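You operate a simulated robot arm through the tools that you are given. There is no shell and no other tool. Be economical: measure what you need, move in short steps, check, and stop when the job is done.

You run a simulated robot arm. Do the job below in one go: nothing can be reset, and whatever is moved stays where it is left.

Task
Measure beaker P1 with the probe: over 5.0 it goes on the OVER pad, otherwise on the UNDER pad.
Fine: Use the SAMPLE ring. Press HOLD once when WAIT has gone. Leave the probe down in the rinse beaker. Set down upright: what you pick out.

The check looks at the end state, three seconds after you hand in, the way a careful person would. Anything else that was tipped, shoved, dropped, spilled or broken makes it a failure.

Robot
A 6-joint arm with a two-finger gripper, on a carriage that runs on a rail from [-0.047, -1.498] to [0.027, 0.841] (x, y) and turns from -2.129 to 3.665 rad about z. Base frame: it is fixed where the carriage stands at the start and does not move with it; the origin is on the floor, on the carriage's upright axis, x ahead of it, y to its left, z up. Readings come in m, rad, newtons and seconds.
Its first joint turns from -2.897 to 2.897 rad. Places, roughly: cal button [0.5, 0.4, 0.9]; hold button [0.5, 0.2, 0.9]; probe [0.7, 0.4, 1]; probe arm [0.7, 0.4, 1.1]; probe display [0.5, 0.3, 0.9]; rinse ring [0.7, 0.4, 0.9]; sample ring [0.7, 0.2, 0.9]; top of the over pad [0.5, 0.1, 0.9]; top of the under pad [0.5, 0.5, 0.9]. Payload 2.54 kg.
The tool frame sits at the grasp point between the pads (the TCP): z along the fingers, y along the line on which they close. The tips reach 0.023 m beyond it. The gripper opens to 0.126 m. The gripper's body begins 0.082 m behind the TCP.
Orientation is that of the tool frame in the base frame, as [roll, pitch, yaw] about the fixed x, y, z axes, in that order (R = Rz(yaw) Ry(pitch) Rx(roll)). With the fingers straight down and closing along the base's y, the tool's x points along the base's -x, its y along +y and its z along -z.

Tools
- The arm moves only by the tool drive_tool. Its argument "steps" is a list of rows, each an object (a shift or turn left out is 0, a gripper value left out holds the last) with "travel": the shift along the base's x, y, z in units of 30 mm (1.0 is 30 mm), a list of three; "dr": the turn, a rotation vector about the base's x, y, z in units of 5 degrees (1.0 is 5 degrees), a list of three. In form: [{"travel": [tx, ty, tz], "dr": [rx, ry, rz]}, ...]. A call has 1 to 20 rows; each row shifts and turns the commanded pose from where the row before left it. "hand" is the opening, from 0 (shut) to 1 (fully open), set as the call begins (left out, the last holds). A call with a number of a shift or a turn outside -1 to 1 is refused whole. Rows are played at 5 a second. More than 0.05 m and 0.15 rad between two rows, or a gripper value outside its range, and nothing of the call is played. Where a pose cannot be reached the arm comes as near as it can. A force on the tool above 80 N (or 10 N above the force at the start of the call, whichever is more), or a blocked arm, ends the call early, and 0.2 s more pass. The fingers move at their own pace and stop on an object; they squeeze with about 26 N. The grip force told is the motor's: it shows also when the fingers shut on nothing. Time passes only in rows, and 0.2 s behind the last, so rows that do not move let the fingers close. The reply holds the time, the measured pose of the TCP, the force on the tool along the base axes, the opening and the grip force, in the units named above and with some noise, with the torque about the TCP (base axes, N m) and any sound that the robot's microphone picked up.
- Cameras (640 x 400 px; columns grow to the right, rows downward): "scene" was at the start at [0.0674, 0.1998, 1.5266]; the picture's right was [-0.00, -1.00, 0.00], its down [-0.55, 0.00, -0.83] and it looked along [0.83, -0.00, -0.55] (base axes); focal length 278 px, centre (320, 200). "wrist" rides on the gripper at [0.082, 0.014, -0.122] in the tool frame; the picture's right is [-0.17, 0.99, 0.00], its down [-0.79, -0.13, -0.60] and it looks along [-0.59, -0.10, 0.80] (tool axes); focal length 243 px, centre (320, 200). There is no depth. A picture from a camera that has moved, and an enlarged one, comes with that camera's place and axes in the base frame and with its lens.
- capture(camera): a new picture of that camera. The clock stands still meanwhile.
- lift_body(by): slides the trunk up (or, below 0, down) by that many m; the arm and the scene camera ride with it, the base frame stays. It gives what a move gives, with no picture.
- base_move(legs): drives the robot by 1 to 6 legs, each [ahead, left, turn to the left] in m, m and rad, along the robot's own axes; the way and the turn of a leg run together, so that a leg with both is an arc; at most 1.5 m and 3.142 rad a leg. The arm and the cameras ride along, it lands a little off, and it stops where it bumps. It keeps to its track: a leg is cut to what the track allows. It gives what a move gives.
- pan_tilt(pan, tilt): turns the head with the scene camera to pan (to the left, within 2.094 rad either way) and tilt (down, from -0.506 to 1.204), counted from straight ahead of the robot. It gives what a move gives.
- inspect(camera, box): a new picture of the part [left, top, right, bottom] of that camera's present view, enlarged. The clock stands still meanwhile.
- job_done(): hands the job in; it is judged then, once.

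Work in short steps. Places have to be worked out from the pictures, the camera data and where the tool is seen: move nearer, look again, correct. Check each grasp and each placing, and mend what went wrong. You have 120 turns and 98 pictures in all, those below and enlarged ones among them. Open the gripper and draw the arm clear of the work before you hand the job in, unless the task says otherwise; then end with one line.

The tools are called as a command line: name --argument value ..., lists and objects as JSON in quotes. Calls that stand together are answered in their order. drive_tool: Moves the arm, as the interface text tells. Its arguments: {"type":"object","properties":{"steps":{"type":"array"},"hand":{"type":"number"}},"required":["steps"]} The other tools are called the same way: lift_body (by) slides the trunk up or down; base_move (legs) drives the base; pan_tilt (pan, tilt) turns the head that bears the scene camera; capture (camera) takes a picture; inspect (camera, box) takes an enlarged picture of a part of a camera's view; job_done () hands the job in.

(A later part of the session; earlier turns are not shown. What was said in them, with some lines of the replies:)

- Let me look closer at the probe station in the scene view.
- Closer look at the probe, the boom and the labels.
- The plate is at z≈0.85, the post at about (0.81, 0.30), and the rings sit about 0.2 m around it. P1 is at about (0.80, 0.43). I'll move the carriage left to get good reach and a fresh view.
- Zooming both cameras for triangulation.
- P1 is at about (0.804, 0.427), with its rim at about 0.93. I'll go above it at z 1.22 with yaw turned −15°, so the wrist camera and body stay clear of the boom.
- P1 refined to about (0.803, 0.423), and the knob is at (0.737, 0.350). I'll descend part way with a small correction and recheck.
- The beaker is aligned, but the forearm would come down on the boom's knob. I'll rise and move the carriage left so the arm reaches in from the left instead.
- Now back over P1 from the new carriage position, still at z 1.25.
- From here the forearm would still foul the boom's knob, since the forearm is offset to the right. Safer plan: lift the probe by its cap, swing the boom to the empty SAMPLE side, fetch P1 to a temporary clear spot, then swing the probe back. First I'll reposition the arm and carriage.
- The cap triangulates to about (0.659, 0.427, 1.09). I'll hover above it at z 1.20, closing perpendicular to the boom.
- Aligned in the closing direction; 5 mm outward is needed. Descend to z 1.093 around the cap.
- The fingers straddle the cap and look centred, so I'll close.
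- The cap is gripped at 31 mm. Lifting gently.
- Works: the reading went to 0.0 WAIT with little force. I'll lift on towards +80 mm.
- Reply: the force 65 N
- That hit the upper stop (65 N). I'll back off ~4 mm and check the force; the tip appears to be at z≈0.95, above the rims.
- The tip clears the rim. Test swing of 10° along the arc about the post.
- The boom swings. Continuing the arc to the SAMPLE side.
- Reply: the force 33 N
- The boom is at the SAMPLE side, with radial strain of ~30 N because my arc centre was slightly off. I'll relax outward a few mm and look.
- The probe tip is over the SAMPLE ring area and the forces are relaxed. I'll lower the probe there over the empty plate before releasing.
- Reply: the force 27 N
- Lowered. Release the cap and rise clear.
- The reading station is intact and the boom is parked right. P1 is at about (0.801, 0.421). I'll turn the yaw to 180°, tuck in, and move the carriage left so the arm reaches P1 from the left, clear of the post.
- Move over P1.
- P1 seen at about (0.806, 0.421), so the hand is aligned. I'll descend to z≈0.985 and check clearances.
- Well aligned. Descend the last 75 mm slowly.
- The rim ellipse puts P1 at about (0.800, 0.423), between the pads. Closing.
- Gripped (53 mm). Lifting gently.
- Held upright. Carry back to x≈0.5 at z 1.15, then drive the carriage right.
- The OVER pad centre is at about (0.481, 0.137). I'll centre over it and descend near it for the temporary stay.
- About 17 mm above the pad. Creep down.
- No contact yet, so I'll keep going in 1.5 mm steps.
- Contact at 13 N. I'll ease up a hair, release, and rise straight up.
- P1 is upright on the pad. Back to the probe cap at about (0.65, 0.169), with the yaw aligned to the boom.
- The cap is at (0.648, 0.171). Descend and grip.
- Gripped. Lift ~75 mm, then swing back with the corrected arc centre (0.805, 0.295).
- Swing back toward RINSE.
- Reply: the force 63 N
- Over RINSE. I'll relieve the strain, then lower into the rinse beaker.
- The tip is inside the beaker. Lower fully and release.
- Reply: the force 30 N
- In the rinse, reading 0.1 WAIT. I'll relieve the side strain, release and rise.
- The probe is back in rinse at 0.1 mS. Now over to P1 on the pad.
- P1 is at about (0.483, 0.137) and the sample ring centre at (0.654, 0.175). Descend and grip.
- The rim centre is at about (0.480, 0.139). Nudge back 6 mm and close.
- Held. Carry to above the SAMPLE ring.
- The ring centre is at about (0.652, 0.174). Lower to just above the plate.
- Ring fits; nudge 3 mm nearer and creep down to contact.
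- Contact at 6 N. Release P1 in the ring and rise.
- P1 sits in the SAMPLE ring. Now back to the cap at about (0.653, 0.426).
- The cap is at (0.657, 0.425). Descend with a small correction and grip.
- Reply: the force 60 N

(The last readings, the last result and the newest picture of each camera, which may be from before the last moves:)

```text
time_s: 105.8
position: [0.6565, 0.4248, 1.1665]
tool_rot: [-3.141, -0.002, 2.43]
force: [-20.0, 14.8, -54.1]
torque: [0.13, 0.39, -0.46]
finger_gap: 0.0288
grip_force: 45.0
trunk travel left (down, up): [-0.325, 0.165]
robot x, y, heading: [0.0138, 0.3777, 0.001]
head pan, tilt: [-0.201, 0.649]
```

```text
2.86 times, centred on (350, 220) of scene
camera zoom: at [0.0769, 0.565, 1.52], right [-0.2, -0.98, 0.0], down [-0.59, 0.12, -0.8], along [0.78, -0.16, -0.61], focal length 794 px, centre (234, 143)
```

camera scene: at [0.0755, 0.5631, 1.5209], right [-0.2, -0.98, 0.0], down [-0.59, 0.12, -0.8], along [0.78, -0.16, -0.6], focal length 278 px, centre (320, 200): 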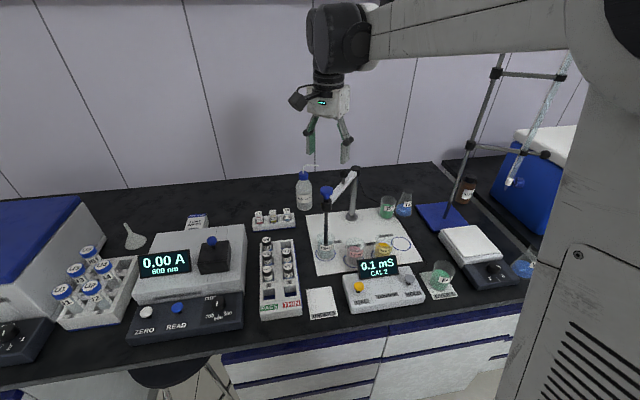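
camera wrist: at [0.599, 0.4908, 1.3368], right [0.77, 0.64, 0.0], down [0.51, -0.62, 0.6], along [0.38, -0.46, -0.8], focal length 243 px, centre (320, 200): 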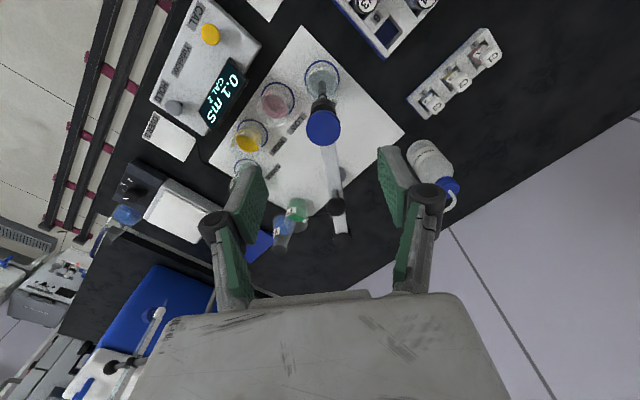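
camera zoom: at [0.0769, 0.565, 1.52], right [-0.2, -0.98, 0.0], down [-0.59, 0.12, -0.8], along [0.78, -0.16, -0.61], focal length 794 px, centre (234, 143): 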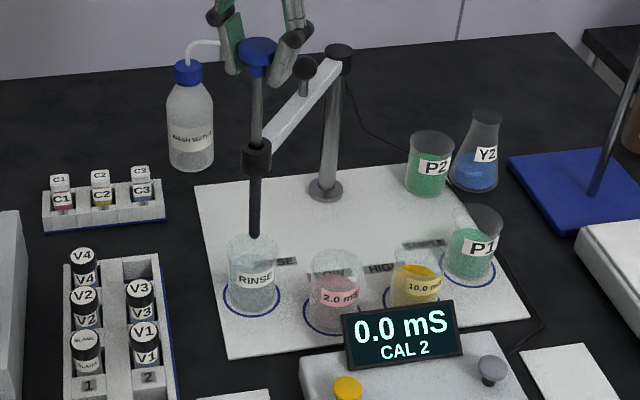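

The probe is raised at the stop. I'll ease 2 mm and swing to SAMPLE along the refined arc.

drive_tool --steps '[{"travel": [-0.05, 0.04, -0.07]}, {"travel": [-0.363, -0.462, 0], "dr": [0, 0, 1]}, {"travel": [-0.322, -0.492, 0], "dr": [0, 0, 1]}, {"travel": [-0.278, -0.518, 0], "dr": [0, 0, 1]}, {"travel": [-0.231, -0.54, 0], "dr": [0, 0, 1]}, {"travel": [-0.183, -0.558, 0], "dr": [0, 0, 1]}, {"travel": [-0.134, -0.572, 0], "dr": [0, 0, 1]}, {"travel": [-0.084, -0.581, 0], "dr": [0, 0, 1]}, {"travel": [-0.033, -0.586, 0], "dr": [0, 0, 1]}, {"travel": [0.018, -0.587, 0], "dr": [0, 0, 1]}, {"travel": [0.07, -0.583, 0], "dr": [0, 0, 1]}, {"travel": [0.12, -0.575, 0], "dr": [0, 0, 1]}, {"travel": [0.17, -0.562, 0], "dr": [0, 0, 1]}, {"travel": [0.218, -0.545, 0], "dr": [0, 0, 1]}, {"travel": [0.265, -0.524, 0], "dr": [0, 0, 1]}, {"travel": [0.31, -0.499, 0], "dr": [0, 0, 1]}, {"travel": [0.15, -0.211, 0], "dr": [0, 0, 0.44]}, {}]'

inspect --camera "scene" --box '[340, 150, 480, 280]'

capture --camera "wrist"

```text
time_s: 109.6
position: [0.6482, 0.1734, 1.1643]
tool_rot: [-3.142, -0.001, -2.504]
force: [35.5, 27.4, -5.2]
torque: [0.24, -0.18, 0.08]
finger_gap: 0.0284
grip_force: 45.3
trunk travel left (down, up): [-0.325, 0.165]
robot x, y, heading: [0.0092, 0.3811, 0.002]
head pan, tilt: [-0.201, 0.649]
```

```text
3.08 times, centred on (410, 215) of scene
camera zoom: at [0.0796, 0.5659, 1.5203], right [-0.2, -0.98, 0.0], down [-0.59, 0.12, -0.8], along [0.78, -0.16, -0.61], focal length 855 px, centre (43, 154)
```

zoom: 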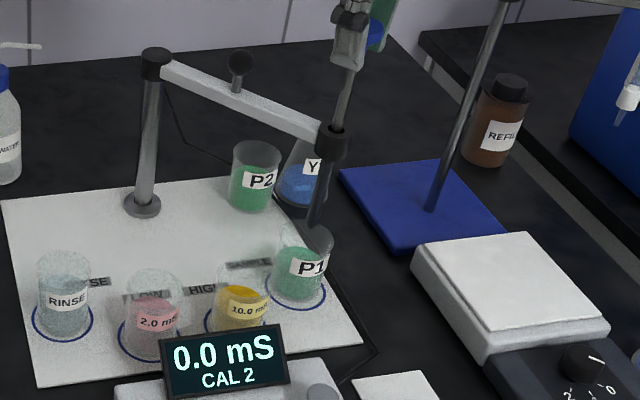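

```text
29 pictures are left
camera wrist: at [0.5748, 0.1352, 1.2874], right [-0.45, 0.89, 0.0], down [0.72, 0.36, 0.6], along [0.53, 0.27, -0.8], focal length 243 px, centre (320, 200)
```

wrist: 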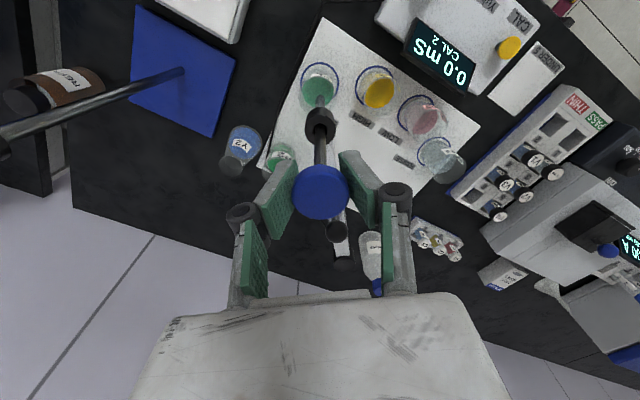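

Over P1; there's inward strain of 45 N, so I'll relieve it and check the tip against the rim.

drive_tool --steps '[{"travel": [0.1, 0.08, 0]}, {}]'

inspect --camera "scene" --box '[385, 190, 445, 260]'

inspect --camera "wrist" --box '[270, 40, 380, 130]'

```text
time_s: 110.2
position: [0.6504, 0.172, 1.1649]
tool_rot: [-3.141, -0.004, -2.509]
force: [13.6, 12.8, -13.2]
torque: [-0.07, 0.27, 0.27]
finger_gap: 0.0282
grip_force: 45.0
trunk travel left (down, up): [-0.325, 0.165]
robot x, y, heading: [0.0125, 0.3807, -0.004]
head pan, tilt: [-0.201, 0.649]
```

```text
5.71 times, centred on (415, 225) of scene
camera zoom: at [0.0781, 0.564, 1.5205], right [-0.2, -0.98, 0.0], down [-0.59, 0.12, -0.8], along [0.78, -0.16, -0.61], focal length 1588 px, centre (-223, 57)
```

zoom: 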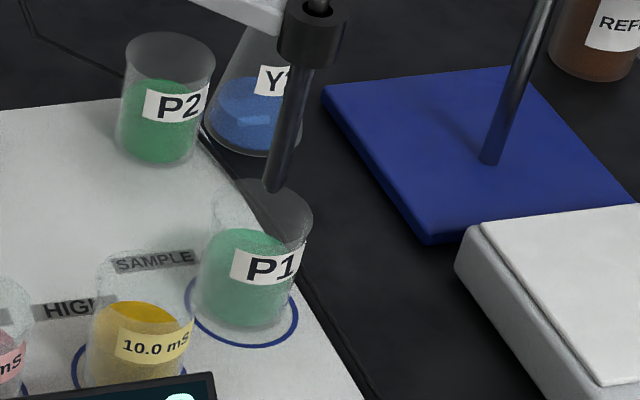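

```text
4.44 times, centred on (325, 85) of wrist
camera zoom: at [0.5757, 0.1338, 1.2874], right [-0.45, 0.89, 0.0], down [0.72, 0.36, 0.59], along [0.53, 0.27, -0.8], focal length 1078 px, centre (298, 711)
```

zoom: 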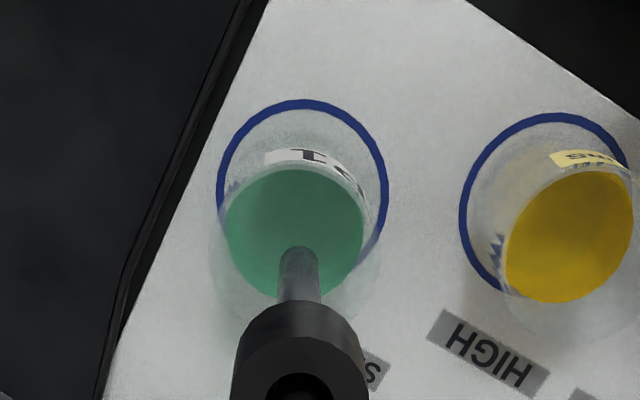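

The tip is over the beaker mouth, slightly toward the far right, so I'll shift 4 mm back along the arc and start lowering.

drive_tool --steps '[{"travel": [-0.06, 0.12, 0]}, {"travel": [0, 0, -0.25]}, {"travel": [0, 0, -0.3]}, {"travel": [0, 0, -0.3]}, {}]'

inspect --camera "scene" --box '[385, 190, 445, 260]'

```text
time_s: 111.4
position: [0.6472, 0.1762, 1.1406]
tool_rot: [-3.141, 0.0, -2.504]
force: [0.4, -2.3, -1.6]
torque: [-0.22, 0.31, -0.2]
finger_gap: 0.0283
grip_force: 44.9
trunk travel left (down, up): [-0.325, 0.165]
robot x, y, heading: [0.0105, 0.377, 0.002]
head pan, tilt: [-0.201, 0.649]
```

```text
5.71 times, centred on (415, 225) of scene
camera zoom: at [0.076, 0.5628, 1.5209], right [-0.2, -0.98, 0.0], down [-0.59, 0.12, -0.8], along [0.78, -0.16, -0.6], focal length 1588 px, centre (-223, 57)
```

zoom: 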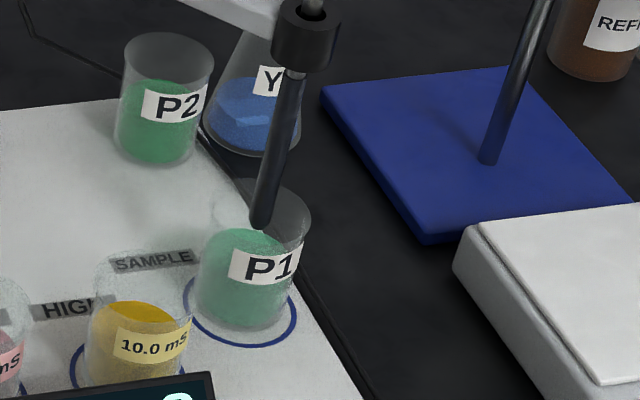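

The tip is inside the mouth, well centred. Lower fully.

drive_tool --steps '[{"travel": [0, 0, -0.4]}, {"travel": [0, 0, -0.4]}, {"travel": [0, 0, -0.4]}, {"travel": [0, 0, -0.35]}, {}]'

inspect --camera "scene" --box '[345, 190, 445, 290]'

```text
time_s: 112.6
position: [0.6472, 0.1764, 1.0947]
tool_rot: [3.141, 0.0, -2.507]
force: [-6.1, -5.1, -1.0]
torque: [-0.08, 0.02, -0.03]
finger_gap: 0.0284
grip_force: 45.2
trunk travel left (down, up): [-0.325, 0.165]
robot x, y, heading: [0.015, 0.3844, 0.004]
head pan, tilt: [-0.201, 0.649]
```

```text
4.00 times, centred on (395, 240) of scene
camera zoom: at [0.0753, 0.5626, 1.521], right [-0.2, -0.98, 0.0], down [-0.59, 0.12, -0.8], along [0.78, -0.16, -0.6], focal length 1112 px, centre (20, 40)
```

zoom: 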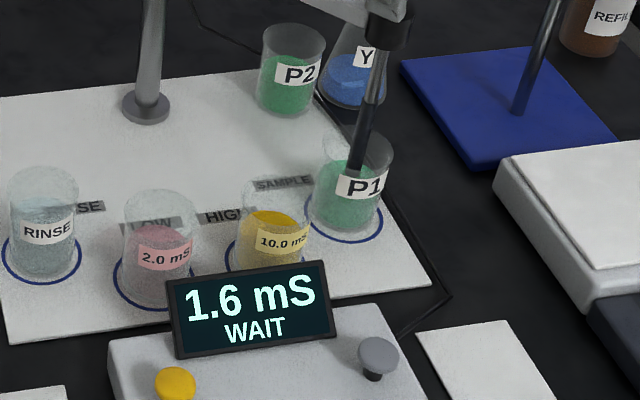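

Reading 1.6 and settling with WAIT. I'll release the cap, rise, and go above HOLD at about (0.4855, 0.234, 0.90).

drive_tool --hand 0.6 --steps '[{}, {}, {}, {"travel": [0, 0, 0.6]}, {"travel": [0, 0, 1]}, {"travel": [0, 0, 1]}, {"travel": [0, 0, 1]}, {"travel": [0, 0, 0.4]}, {"travel": [-0.77, 0.27, 0], "dr": [0, 0, -1]}, {"travel": [-0.77, 0.27, 0], "dr": [0, 0, -1]}, {"travel": [-0.77, 0.27, 0], "dr": [0, 0, -1]}, {"travel": [-0.77, 0.27, 0], "dr": [0, 0, -1]}, {"travel": [-0.77, 0.27, 0], "dr": [0, 0, -1]}, {"travel": [-0.77, 0.27, 0], "dr": [0, 0, -1]}, {"travel": [-0.77, 0.27, 0], "dr": [0, 0, -1]}, {}]'

drive_tool --hand 0 --steps '[{"travel": [0, 0, -1]}, {"travel": [0, 0, -1]}, {"travel": [0, 0, -1]}, {"travel": [0, 0, -1]}, {"travel": [0, 0, -1]}, {"travel": [0, 0, -1]}, {}]'

capture --camera "wrist"

inspect --camera "scene" --box '[330, 190, 450, 310]'

```text
time_s: 116.0
position: [0.4852, 0.235, 1.2164]
tool_rot: [3.141, 0.001, -3.118]
force: [-0.4, -0.6, 0.0]
torque: [-0.01, -0.05, -0.01]
finger_gap: 0.0755
grip_force: 0.1
trunk travel left (down, up): [-0.325, 0.165]
robot x, y, heading: [0.0121, 0.3828, -0.001]
head pan, tilt: [-0.201, 0.649]
```

```text
time_s: 117.6
position: [0.4859, 0.2342, 1.0331]
tool_rot: [3.141, 0.0, -3.118]
force: [0.3, 0.4, 0.3]
torque: [0.02, 0.03, 0.02]
finger_gap: 0.0
grip_force: 25.8
trunk travel left (down, up): [-0.325, 0.165]
robot x, y, heading: [0.0123, 0.3823, 0.001]
head pan, tilt: [-0.201, 0.649]
```

```text
24 pictures are left
camera wrist: at [0.4034, 0.2447, 1.1549], right [0.14, 0.99, 0.0], down [0.79, -0.11, 0.6], along [0.59, -0.08, -0.8], focal length 243 px, centre (320, 200)
```

wrist: 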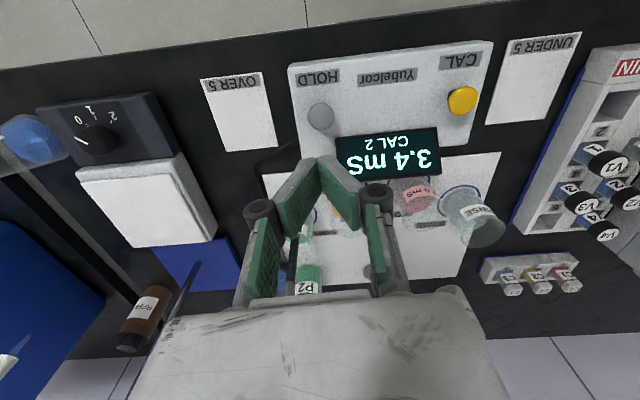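

```text
3.33 times, centred on (390, 250) of scene
camera zoom: at [0.0762, 0.5631, 1.5209], right [-0.2, -0.98, 0.0], down [-0.59, 0.12, -0.8], along [0.78, -0.16, -0.6], focal length 926 px, centre (87, 33)
```

zoom: 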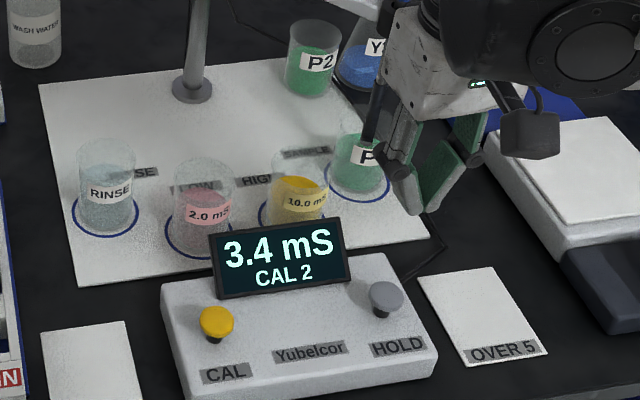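

WAIT has gone: 3.4 mS. The button is right below at (0.485, 0.235). Approach it, then press.

drive_tool --steps '[{"travel": [-0.03, 0.02, -0.8]}, {"travel": [0, 0, -0.8]}, {"travel": [0, 0, -0.8]}, {"travel": [0, 0, -0.8]}, {}]'

inspect --camera "scene" --box '[350, 230, 430, 310]'

```text
time_s: 118.8
position: [0.4838, 0.2336, 0.9385]
tool_rot: [-3.141, 0.001, -3.116]
force: [-0.3, -0.1, -0.6]
torque: [-0.01, 0.01, 0.0]
finger_gap: 0.0001
grip_force: 26.2
trunk travel left (down, up): [-0.325, 0.165]
robot x, y, heading: [0.0133, 0.3804, -0.005]
head pan, tilt: [-0.201, 0.649]
```

```text
5.00 times, centred on (390, 270) of scene
camera zoom: at [0.0762, 0.563, 1.5209], right [-0.2, -0.98, 0.0], down [-0.59, 0.12, -0.8], along [0.78, -0.16, -0.6], focal length 1389 px, centre (-30, -150)
```

zoom: 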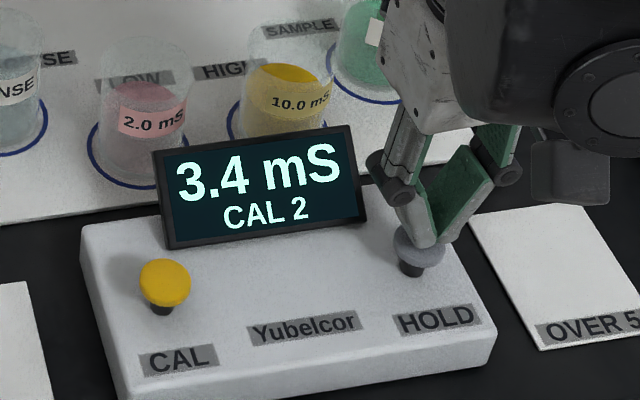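

Fingertips are just above the button. Press down in small steps.

drive_tool --steps '[{"travel": [0, 0, -0.15]}, {"travel": [0, 0, -0.15]}, {"travel": [0, 0, -0.15]}]'

inspect --camera "scene" --box '[350, 230, 430, 310]'

```text
time_s: 119.6
position: [0.4843, 0.2351, 0.9246]
tool_rot: [3.141, -0.001, -3.117]
force: [0.7, -0.5, 1.6]
torque: [0.02, 0.03, 0.01]
finger_gap: 0.0061
grip_force: 27.9
trunk travel left (down, up): [-0.325, 0.165]
robot x, y, heading: [0.0171, 0.3796, 0.01]
head pan, tilt: [-0.201, 0.649]
```

```text
5.00 times, centred on (390, 270) of scene
camera zoom: at [0.0756, 0.5631, 1.5209], right [-0.2, -0.98, 0.0], down [-0.59, 0.12, -0.8], along [0.78, -0.16, -0.6], focal length 1389 px, centre (-30, -150)
```

zoom: 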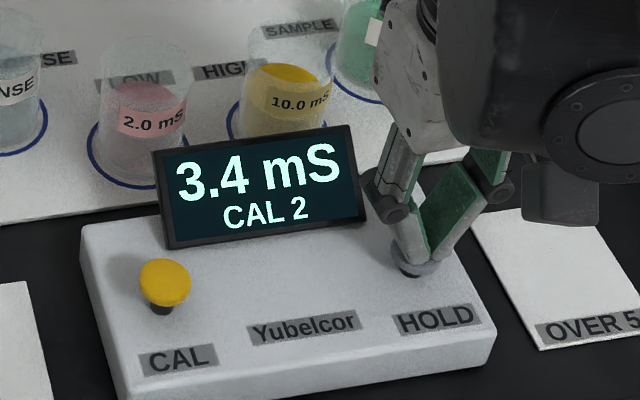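

In contact, not registered yet; the dome parts the tips slightly. Press a little further.

drive_tool --steps '[{"travel": [0, 0, -0.1]}, {"travel": [0, 0, -0.05]}]'

inspect --camera "scene" --box '[350, 230, 430, 310]'

```text
time_s: 120.2
position: [0.4843, 0.2336, 0.9195]
tool_rot: [-3.14, 0.0, -3.117]
force: [-1.1, 0.1, 2.5]
torque: [0.04, 0.03, 0.02]
finger_gap: 0.0062
grip_force: 28.6
trunk travel left (down, up): [-0.325, 0.165]
robot x, y, heading: [0.0128, 0.3807, 0.004]
head pan, tilt: [-0.201, 0.649]
heard: click
```

```text
5.00 times, centred on (390, 270) of scene
camera zoom: at [0.0755, 0.5632, 1.5209], right [-0.2, -0.98, 0.0], down [-0.59, 0.12, -0.8], along [0.78, -0.16, -0.6], focal length 1389 px, centre (-30, -150)
```

zoom: 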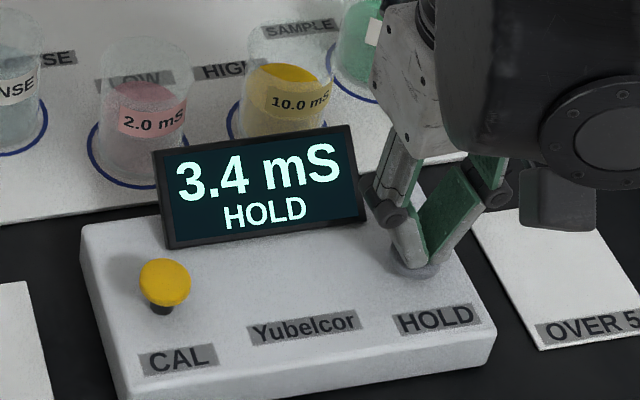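

HOLD clicked at 3.4 mS, so it goes on UNDER. Rise straight up and return to the probe cap.

drive_tool --steps '[{"travel": [0, 0, 0.5]}, {"travel": [0, 0, 1]}, {"travel": [0, 0, 1]}, {"travel": [0, 0, 1]}, {"travel": [0, 0, 1]}, {"travel": [0, 0, 1]}, {"travel": [0, 0, 1]}, {"travel": [0, 0, 1]}, {"travel": [0, 0, 1]}, {"travel": [0, 0, 1]}, {"travel": [0, 0, 0.4]}]'

drive_tool --hand 0.6 --steps '[{"travel": [0.77, -0.275, 0], "dr": [0, 0, 1]}, {"travel": [0.77, -0.275, 0], "dr": [0, 0, 1]}, {"travel": [0.77, -0.275, 0], "dr": [0, 0, 1]}, {"travel": [0.77, -0.275, 0], "dr": [0, 0, 1]}, {"travel": [0.77, -0.275, 0], "dr": [0, 0, 1]}, {"travel": [0.77, -0.275, 0], "dr": [0, 0, 1]}, {"travel": [0.77, -0.275, 0], "dr": [0, 0, 1]}, {}]'

capture --camera "wrist"

```text
time_s: 122.6
position: [0.485, 0.2354, 1.2188]
tool_rot: [3.139, -0.001, -3.117]
force: [0.2, 0.4, -0.2]
torque: [0.02, 0.01, -0.02]
finger_gap: 0.0001
grip_force: 28.2
trunk travel left (down, up): [-0.325, 0.165]
robot x, y, heading: [0.0139, 0.3767, -0.001]
head pan, tilt: [-0.201, 0.649]
```

```text
time_s: 124.4
position: [0.6472, 0.1775, 1.2148]
tool_rot: [3.141, 0.001, -2.504]
force: [0.7, 0.5, -0.4]
torque: [0.04, 0.04, 0.02]
finger_gap: 0.0754
grip_force: 0.1
trunk travel left (down, up): [-0.325, 0.165]
robot x, y, heading: [0.011, 0.3783, -0.003]
head pan, tilt: [-0.201, 0.649]
```

```text
19 pictures are left
camera wrist: at [0.573, 0.1382, 1.3383], right [-0.45, 0.89, 0.0], down [0.72, 0.36, 0.6], along [0.53, 0.27, -0.8], focal length 243 px, centre (320, 200)
```

wrist: 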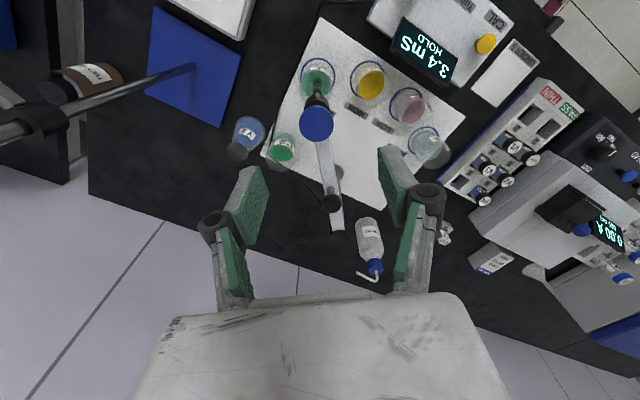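

The cap is at (0.649, 0.172). Correct, descend, grip, lift.

drive_tool --steps '[{"travel": [0.05, -0.16, -1]}, {"travel": [0, 0, -1]}, {"travel": [0, 0, -1]}, {"travel": [0, 0, -1]}, {}]'

drive_tool --hand 0 --steps '[{}, {}, {}, {}]'

drive_tool --steps '[{"travel": [0, 0, 0.5]}, {"travel": [0, 0, 0.5]}, {"travel": [0, 0, 0.5]}, {"travel": [0, 0, 0.5]}, {"travel": [0, 0, 0.4]}, {}]'

inspect --camera "scene" --box '[365, 170, 445, 250]'

```text
time_s: 125.6
position: [0.6472, 0.1728, 1.098]
tool_rot: [3.141, -0.001, -2.507]
force: [0.4, -0.7, -1.1]
torque: [0.05, 0.03, -0.02]
finger_gap: 0.0756
grip_force: 0.1
trunk travel left (down, up): [-0.325, 0.165]
robot x, y, heading: [0.0125, 0.383, 0.001]
head pan, tilt: [-0.201, 0.649]
```

```text
time_s: 126.6
position: [0.6472, 0.1727, 1.0989]
tool_rot: [3.14, 0.001, -2.507]
force: [0.5, 0.3, -1.3]
torque: [0.01, -0.01, -0.05]
finger_gap: 0.0302
grip_force: 44.9
trunk travel left (down, up): [-0.325, 0.165]
robot x, y, heading: [0.0114, 0.3808, -0.001]
head pan, tilt: [-0.201, 0.649]
```

```text
time_s: 128.0
position: [0.6473, 0.1723, 1.1675]
tool_rot: [-3.141, -0.001, -2.505]
force: [-5.2, -1.0, -22.7]
torque: [0.05, -0.17, 0.38]
finger_gap: 0.0301
grip_force: 44.8
trunk travel left (down, up): [-0.325, 0.165]
robot x, y, heading: [0.0132, 0.3788, 0.0]
head pan, tilt: [-0.201, 0.649]
```

```text
5.00 times, centred on (405, 210) of scene
camera zoom: at [0.0766, 0.5626, 1.5206], right [-0.2, -0.98, 0.0], down [-0.59, 0.12, -0.8], along [0.78, -0.16, -0.61], focal length 1389 px, centre (-105, 150)
```

zoom: 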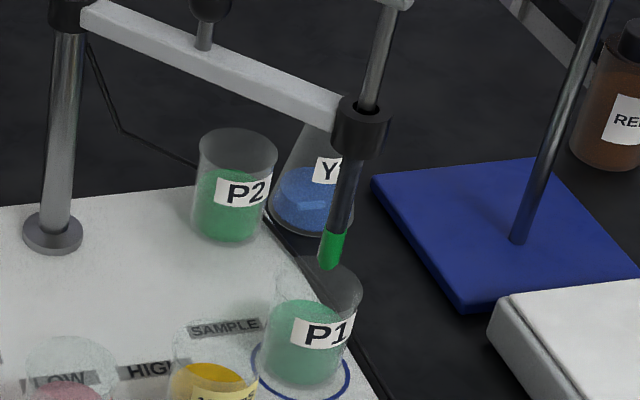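

The tip is wet with sample and clear of the rim. Swing back to RINSE.

drive_tool --steps '[{"travel": [0, 0, -0.04]}, {"travel": [-0.15, 0.211, 0], "dr": [0, 0, -0.44]}, {"travel": [-0.31, 0.499, 0], "dr": [0, 0, -1]}, {"travel": [-0.265, 0.524, 0], "dr": [0, 0, -1]}, {"travel": [-0.218, 0.545, 0], "dr": [0, 0, -1]}, {"travel": [-0.17, 0.562, 0], "dr": [0, 0, -1]}, {"travel": [-0.12, 0.575, 0], "dr": [0, 0, -1]}, {"travel": [-0.07, 0.583, 0], "dr": [0, 0, -1]}, {"travel": [-0.018, 0.587, 0], "dr": [0, 0, -1]}, {"travel": [0.033, 0.586, 0], "dr": [0, 0, -1]}, {"travel": [0.084, 0.581, 0], "dr": [0, 0, -1]}, {"travel": [0.134, 0.572, 0], "dr": [0, 0, -1]}, {"travel": [0.183, 0.558, 0], "dr": [0, 0, -1]}, {"travel": [0.231, 0.54, 0], "dr": [0, 0, -1]}, {"travel": [0.278, 0.518, 0], "dr": [0, 0, -1]}, {"travel": [0.322, 0.492, 0], "dr": [0, 0, -1]}, {"travel": [0.363, 0.462, 0], "dr": [0, 0, -1]}, {}]'

inspect --camera "scene" --box '[285, 180, 375, 280]'

```text
time_s: 131.8
position: [0.657, 0.428, 1.1694]
tool_rot: [-3.141, 0.003, 2.43]
force: [-27.2, 26.0, -31.2]
torque: [0.58, 0.27, 0.26]
finger_gap: 0.0305
grip_force: 44.6
trunk travel left (down, up): [-0.325, 0.165]
robot x, y, heading: [0.0146, 0.3823, -0.003]
head pan, tilt: [-0.201, 0.649]
```

```text
4.00 times, centred on (330, 230) of scene
camera zoom: at [0.0749, 0.566, 1.5204], right [-0.2, -0.98, 0.0], down [-0.59, 0.12, -0.8], along [0.78, -0.16, -0.6], focal length 1112 px, centre (280, 80)
```

zoom: 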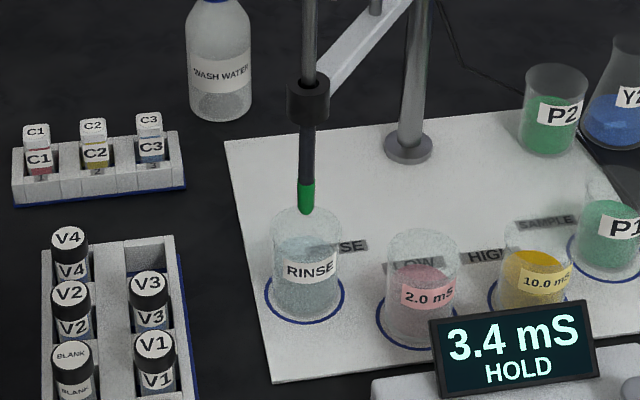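

Above the rinse mouth. Relieve the strain and lower.

drive_tool --steps '[{"travel": [-0.06, 0.03, -0.2]}, {"travel": [0, 0, -0.3]}, {"travel": [0, 0, -0.3]}, {}]'

inspect --camera "scene" --box '[285, 180, 375, 280]'

```text
time_s: 132.8
position: [0.6551, 0.4264, 1.1441]
tool_rot: [-3.141, 0.0, 2.427]
force: [-5.8, 4.0, 0.8]
torque: [-0.33, -0.31, -0.26]
finger_gap: 0.0304
grip_force: 44.8
trunk travel left (down, up): [-0.325, 0.165]
robot x, y, heading: [0.0142, 0.3775, 0.003]
head pan, tilt: [-0.201, 0.649]
```

```text
4.00 times, centred on (330, 230) of scene
camera zoom: at [0.0751, 0.5635, 1.5209], right [-0.2, -0.98, 0.0], down [-0.59, 0.12, -0.8], along [0.78, -0.16, -0.6], focal length 1112 px, centre (280, 80)
```

zoom: 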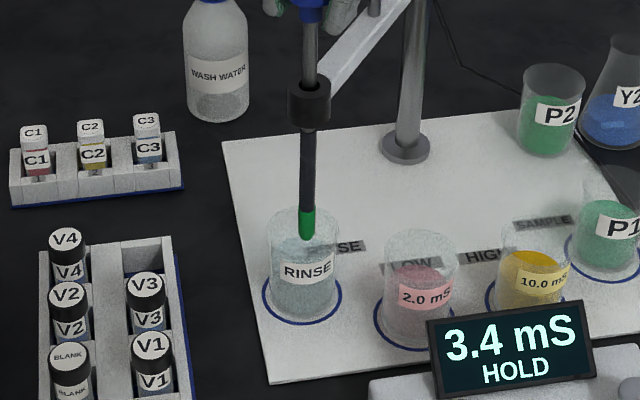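

Inside. Lower fully.

drive_tool --steps '[{"travel": [0, 0, -0.4]}, {"travel": [0, 0, -0.4]}, {"travel": [0, 0, -0.4]}, {"travel": [0, 0, -0.35]}, {"travel": [0, 0, -0.1]}, {}]'

drive_tool --hand 0.6 --steps '[{}, {}, {}, {"travel": [0, 0, 0.6]}, {"travel": [0, 0, 1]}, {"travel": [0, 0, 1]}, {"travel": [0, 0, 1]}, {"travel": [0, 0, 0.5]}]'

inspect --camera "scene" --box '[285, 180, 445, 290]'

```text
time_s: 134.2
position: [0.6548, 0.4259, 1.0953]
tool_rot: [-3.141, 0.001, 2.433]
force: [-7.3, 6.5, -2.0]
torque: [0.16, 0.18, -0.05]
finger_gap: 0.0304
grip_force: 45.0
trunk travel left (down, up): [-0.325, 0.165]
robot x, y, heading: [0.0133, 0.3809, -0.002]
head pan, tilt: [-0.201, 0.649]
```

```text
time_s: 136.0
position: [0.6565, 0.4243, 1.2182]
tool_rot: [3.141, -0.002, 2.43]
force: [0.1, 0.4, 0.2]
torque: [-0.02, -0.01, 0.0]
finger_gap: 0.0757
grip_force: 0.0
trunk travel left (down, up): [-0.325, 0.165]
robot x, y, heading: [0.0094, 0.3812, -0.0]
head pan, tilt: [-0.201, 0.649]
```

```text
3.64 times, centred on (365, 235) of scene
camera zoom: at [0.0756, 0.5631, 1.5209], right [-0.2, -0.98, 0.0], down [-0.59, 0.12, -0.8], along [0.78, -0.16, -0.6], focal length 1010 px, centre (156, 73)
```

zoom: 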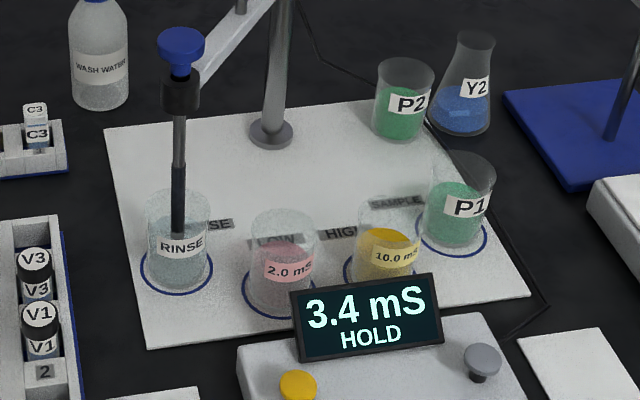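

The probe is down in rinse, with HOLD 3.4 showing. Now fetch P1 with the fingers closing along x, because the rack is close to the UNDER pad on the left.

drive_tool --hand 0.66 --steps '[{"travel": [-0.023, -0.838, 0], "dr": [0, 0, -0.984]}, {"travel": [-0.023, -0.838, 0], "dr": [0, 0, -0.984]}, {"travel": [-0.023, -0.838, 0], "dr": [0, 0, -0.984]}, {"travel": [-0.023, -0.838, 0], "dr": [0, 0, -0.984]}, {"travel": [-0.023, -0.838, 0], "dr": [0, 0, -0.984]}, {"travel": [-0.023, -0.838, 0], "dr": [0, 0, -0.984]}, {"travel": [-0.023, -0.838, 0], "dr": [0, 0, -0.984]}, {"travel": [-0.023, -0.838, 0], "dr": [0, 0, -0.984]}, {"travel": [-0.023, -0.838, 0], "dr": [0, 0, -0.984]}, {"travel": [-0.023, -0.838, 0], "dr": [0, 0, -0.984]}, {"travel": [0, 0, -1]}, {"travel": [0, 0, -1]}, {"travel": [0, 0, -1]}, {"travel": [0, 0, -1]}, {"travel": [0, 0, -1]}, {}]'

capture --camera "wrist"

```text
time_s: 139.4
position: [0.6493, 0.1736, 1.0667]
tool_rot: [-3.14, 0.001, 1.569]
force: [0.4, 0.1, 0.1]
torque: [0.03, 0.01, 0.03]
finger_gap: 0.0832
grip_force: 0.1
trunk travel left (down, up): [-0.325, 0.165]
robot x, y, heading: [0.0115, 0.3811, -0.002]
head pan, tilt: [-0.201, 0.649]
```

```text
14 pictures are left
camera wrist: at [0.6624, 0.2542, 1.1888], right [0.99, -0.17, 0.0], down [-0.13, -0.79, 0.6], along [-0.1, -0.59, -0.8], focal length 243 px, centre (320, 200)
```

wrist: 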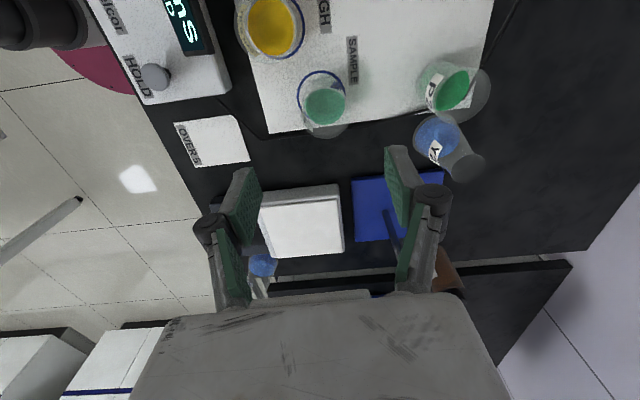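

P1 is at about (0.652, 0.172). Descend to grasp height.

drive_tool --steps '[{"travel": [0.07, -0.04, -0.8]}, {"travel": [0, 0, -0.9]}, {"travel": [0, 0, -0.9]}, {"travel": [0, 0, -0.9]}, {"travel": [0, 0, -0.9]}, {"travel": [0, 0, -0.65]}, {}]'

capture --camera "wrist"

```text
time_s: 141.0
position: [0.6514, 0.1721, 0.9169]
tool_rot: [3.141, -0.001, 1.57]
force: [0.8, 0.4, 0.1]
torque: [0.0, 0.01, 0.03]
finger_gap: 0.0831
grip_force: 0.1
trunk travel left (down, up): [-0.325, 0.165]
robot x, y, heading: [0.0106, 0.3786, -0.006]
head pan, tilt: [-0.201, 0.649]
```

```text
13 pictures are left
camera wrist: at [0.6645, 0.2536, 1.039], right [0.99, -0.17, 0.0], down [-0.13, -0.79, 0.6], along [-0.1, -0.59, -0.8], focal length 243 px, centre (320, 200)
```

wrist: 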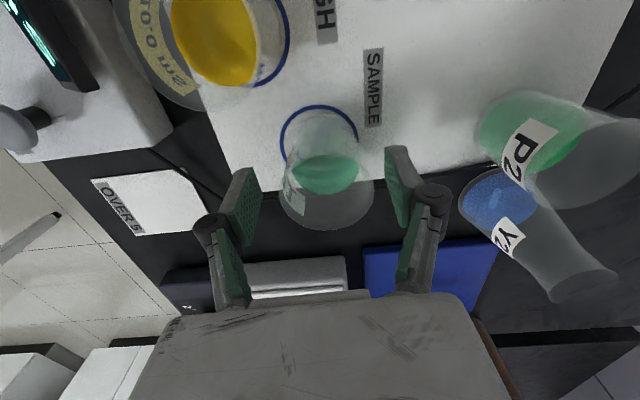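

The rim centre is slightly toward +x/+y of the TCP. Nudge, then close.

drive_tool --steps '[{"travel": [0.08, 0.13, 0]}, {}]'

drive_tool --hand 0 --steps '[{}, {}, {}, {}, {}]'

drive_tool --steps '[{"travel": [0, 0, 0.2]}, {"travel": [0, 0, 0.4]}, {"travel": [0, 0, 0.6]}, {"travel": [0, 0, 0.6]}, {"travel": [0, 0, 0.6]}, {"travel": [0, 0, 0.6]}, {"travel": [0, 0, 0.6]}, {"travel": [0, 0, 0.6]}, {"travel": [0, 0, 0.4]}, {}]'

capture --camera "wrist"

```text
time_s: 141.6
position: [0.6521, 0.1768, 0.9175]
tool_rot: [3.14, 0.001, 1.571]
force: [-0.2, -0.9, 0.6]
torque: [0.0, 0.01, 0.02]
finger_gap: 0.0829
grip_force: 0.0
trunk travel left (down, up): [-0.325, 0.165]
robot x, y, heading: [0.012, 0.3831, -0.002]
head pan, tilt: [-0.201, 0.649]
```

```text
time_s: 142.8
position: [0.653, 0.1765, 0.916]
tool_rot: [3.141, -0.001, 1.572]
force: [-0.1, 0.0, -0.1]
torque: [-0.01, 0.05, 0.0]
finger_gap: 0.0531
grip_force: 25.7
trunk travel left (down, up): [-0.325, 0.165]
robot x, y, heading: [0.0109, 0.3821, -0.001]
head pan, tilt: [-0.201, 0.649]
```

```text
time_s: 145.0
position: [0.6529, 0.1784, 1.0541]
tool_rot: [3.141, 0.0, 1.571]
force: [0.2, -0.6, -0.5]
torque: [-0.06, -0.03, 0.01]
finger_gap: 0.0533
grip_force: 26.2
trunk travel left (down, up): [-0.325, 0.165]
robot x, y, heading: [0.0121, 0.3801, -0.0]
head pan, tilt: [-0.201, 0.649]
```

```text
12 pictures are left
camera wrist: at [0.6663, 0.2577, 1.176], right [0.99, -0.17, 0.0], down [-0.13, -0.79, 0.6], along [-0.1, -0.59, -0.8], focal length 243 px, centre (320, 200)
```

wrist: 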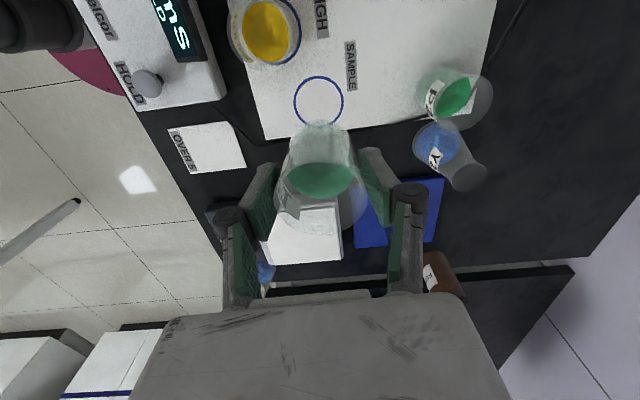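

Held. Carry back to x≈0.493, then left to y≈0.476.

drive_tool --steps '[{"travel": [-0.2, 0, 0.4]}, {"travel": [-0.4, 0, 0.4]}, {"travel": [-0.5, 0, 0.4]}, {"travel": [-0.5, 0, 0]}, {"travel": [-0.5, 0, 0]}, {"travel": [-0.5, 0, 0]}, {"travel": [-0.5, 0, 0]}, {"travel": [-0.5, 0, 0]}, {"travel": [-0.5, 0, 0]}, {"travel": [-0.5, 0, 0]}, {"travel": [-0.5, 0, 0]}, {"travel": [-0.23, 0, 0]}, {}]'

drive_tool --steps '[{"travel": [0, 0.3, 0]}, {"travel": [0, 0.5, 0]}, {"travel": [0, 0.6, 0]}, {"travel": [0, 0.6, 0]}, {"travel": [0, 0.6, 0]}, {"travel": [0, 0.6, 0]}, {"travel": [0, 0.6, 0]}, {"travel": [0, 0.6, 0]}, {"travel": [0, 0.6, 0]}, {"travel": [0, 0.6, 0]}, {"travel": [0, 0.6, 0]}, {"travel": [0, 0.6, 0]}, {"travel": [0, 0.6, 0]}, {"travel": [0, 0.6, 0]}, {"travel": [0, 0.6, 0]}, {"travel": [0, 0.6, 0]}, {"travel": [0, 0.5, 0]}, {"travel": [0, 0.22, 0]}, {}]'

capture --camera "wrist"

inspect --camera "scene" --box '[250, 200, 410, 330]'

```text
time_s: 147.8
position: [0.4933, 0.1759, 1.0904]
tool_rot: [3.14, 0.001, 1.571]
force: [-0.9, 0.4, -0.1]
torque: [-0.04, -0.05, 0.0]
finger_gap: 0.0535
grip_force: 25.3
trunk travel left (down, up): [-0.325, 0.165]
robot x, y, heading: [0.0095, 0.3775, -0.006]
head pan, tilt: [-0.201, 0.649]
```

```text
time_s: 151.8
position: [0.4917, 0.476, 1.0902]
tool_rot: [3.14, 0.0, 1.57]
force: [-0.3, 0.3, -0.5]
torque: [0.01, -0.04, 0.0]
finger_gap: 0.0535
grip_force: 25.6
trunk travel left (down, up): [-0.325, 0.165]
robot x, y, heading: [0.012, 0.382, -0.003]
head pan, tilt: [-0.201, 0.649]
```

```text
11 pictures are left
camera wrist: at [0.5064, 0.5556, 1.2118], right [0.99, -0.17, 0.0], down [-0.13, -0.79, 0.6], along [-0.1, -0.59, -0.8], focal length 243 px, centre (320, 200)
```

wrist: 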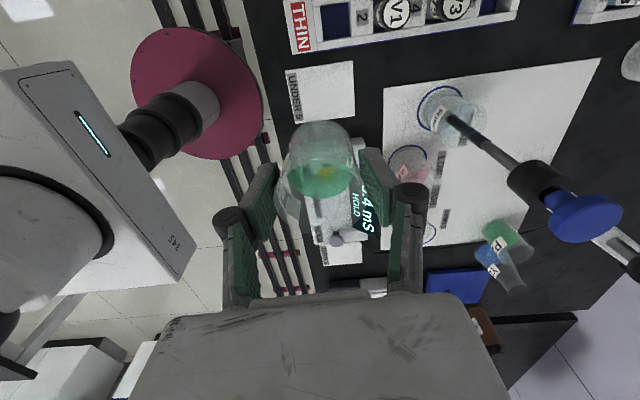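

```text
3.08 times, centred on (330, 265) of scene
camera zoom: at [0.0758, 0.5632, 1.5209], right [-0.2, -0.98, 0.0], down [-0.59, 0.12, -0.8], along [0.78, -0.16, -0.6], focal length 855 px, centre (289, 0)
```

zoom: 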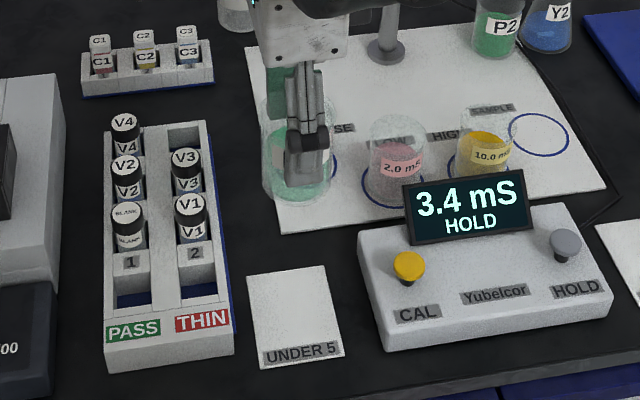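

The pad centre is at (0.4955, 0.473). Descend to just above it.

drive_tool --steps '[{"travel": [0.12, -0.1, -0.3]}, {"travel": [0, 0, -0.7]}, {"travel": [0, 0, -0.8]}, {"travel": [0, 0, -0.8]}, {"travel": [0, 0, -0.8]}, {"travel": [0, 0, -0.8]}, {"travel": [0, 0, -0.8]}, {"travel": [0, 0, -0.45]}, {}]'

inspect --camera "scene" --box '[270, 230, 390, 330]'

```text
time_s: 153.8
position: [0.4958, 0.4716, 0.9267]
tool_rot: [-3.141, 0.0, 1.57]
force: [-1.5, 0.7, -1.2]
torque: [0.0, -0.02, 0.02]
finger_gap: 0.0533
grip_force: 25.9
trunk travel left (down, up): [-0.325, 0.165]
robot x, y, heading: [0.0108, 0.3788, -0.006]
head pan, tilt: [-0.201, 0.649]
```

```text
4.00 times, centred on (330, 280) of scene
camera zoom: at [0.0759, 0.5631, 1.5209], right [-0.2, -0.98, 0.0], down [-0.59, 0.12, -0.8], along [0.78, -0.16, -0.6], focal length 1112 px, centre (280, -120)
```

zoom: 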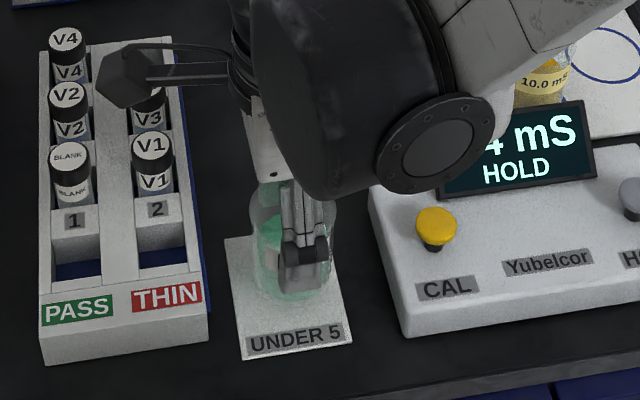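

On target. Creep to contact.

drive_tool --steps '[{"travel": [0, 0, -0.15]}, {"travel": [0, 0, -0.1]}, {"travel": [0, 0, -0.06]}, {"travel": [0, 0, -0.05]}, {}]'

```text
time_s: 155.0
position: [0.4965, 0.4724, 0.9158]
tool_rot: [3.141, 0.0, 1.57]
force: [0.2, 0.3, -1.3]
torque: [-0.01, -0.01, -0.03]
finger_gap: 0.0533
grip_force: 26.2
trunk travel left (down, up): [-0.325, 0.165]
robot x, y, heading: [0.0118, 0.3834, 0.004]
head pan, tilt: [-0.201, 0.649]
```

drive_tool --steps '[{"travel": [0, 0, -0.05]}, {"travel": [0, 0, -0.05]}, {}]'

```text
time_s: 155.8
position: [0.4965, 0.4715, 0.9142]
tool_rot: [3.14, 0.001, 1.571]
force: [4.0, -0.1, 17.1]
torque: [-0.04, -0.15, 0.02]
finger_gap: 0.0532
grip_force: 26.1
trunk travel left (down, up): [-0.325, 0.165]
robot x, y, heading: [0.0116, 0.3798, 0.002]
head pan, tilt: [-0.201, 0.649]
```

Contact at 17 N. Ease 1 mm, release, and rise straight up.

drive_tool --steps '[{"travel": [0, 0, 0.04]}]'

drive_tool --hand 0.66 --steps '[{}, {}, {}, {"travel": [0, 0, 0.5]}, {"travel": [0, 0, 1]}, {"travel": [0, 0, 1]}, {"travel": [0, 0, 1]}, {"travel": [0, 0, 1]}, {"travel": [0, 0, 1]}, {"travel": [0, 0, 1]}, {"travel": [0, 0, 1]}, {"travel": [0, 0, 1]}, {"travel": [0, 0, 1]}, {"travel": [0, 0, 1]}, {"travel": [-0.8, 0, 0]}, {"travel": [-0.8, 0, 0]}, {"travel": [-0.8, 0, 0]}]'

capture --camera "scene"

inspect --camera "scene" --box '[270, 170, 450, 330]'

```text
time_s: 156.2
position: [0.4957, 0.472, 0.9146]
tool_rot: [-3.141, -0.001, 1.572]
force: [-0.6, -0.1, -0.5]
torque: [0.02, 0.03, 0.01]
finger_gap: 0.0535
grip_force: 25.9
trunk travel left (down, up): [-0.325, 0.165]
robot x, y, heading: [0.0128, 0.3787, -0.001]
head pan, tilt: [-0.201, 0.649]
```

```text
time_s: 159.8
position: [0.4255, 0.4714, 1.2294]
tool_rot: [3.141, 0.0, 1.572]
force: [1.2, -0.2, -0.2]
torque: [0.01, 0.03, 0.01]
finger_gap: 0.0834
grip_force: 0.1
trunk travel left (down, up): [-0.325, 0.165]
robot x, y, heading: [0.012, 0.3767, 0.001]
head pan, tilt: [-0.201, 0.649]
```

```text
8 pictures are left
camera scene: at [0.0759, 0.5631, 1.5209], right [-0.2, -0.98, 0.0], down [-0.59, 0.12, -0.8], along [0.78, -0.16, -0.6], focal length 278 px, centre (320, 200)
```

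scene: 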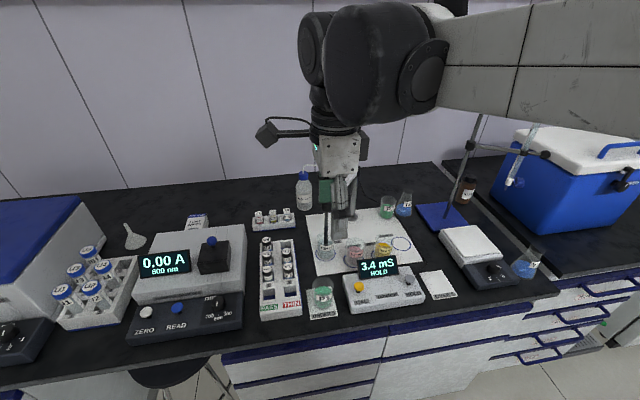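

```text
2.50 times, centred on (360, 250) of scene
camera zoom: at [0.0759, 0.5631, 1.5209], right [-0.2, -0.98, 0.0], down [-0.59, 0.12, -0.8], along [0.78, -0.16, -0.6], focal length 695 px, centre (220, 75)
```

zoom: 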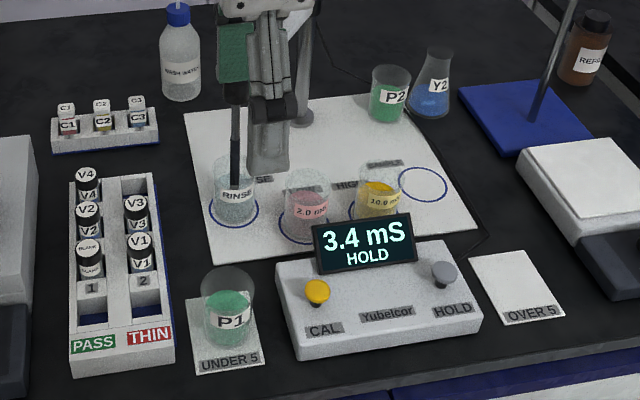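

P1 is upright on UNDER, the probe is down in rinse, and HOLD shows 3.4 mS. I'll open the gripper fully and retreat a bit more before handing in.

drive_tool --hand 1 --steps '[{"travel": [-0.5, 0, 1]}, {"travel": [0, 0, 1]}, {"travel": [0, 0, 1]}, {}]'

job_done

```text
time_s: 160.8
position: [0.4093, 0.4732, 1.319]
tool_rot: [-3.141, 0.001, 1.571]
force: [0.1, 0.3, 0.4]
torque: [-0.01, 0.02, 0.01]
finger_gap: 0.126
grip_force: 0.1
trunk travel left (down, up): [-0.325, 0.165]
robot x, y, heading: [0.0127, 0.381, -0.001]
head pan, tilt: [-0.201, 0.649]
```

```text
The job is handed in.
```

P1 read 3.4 mS in the SAMPLE ring, held once after WAIT had gone, so it is now upright on the UNDER pad, and the probe is down in the rinse beaker.
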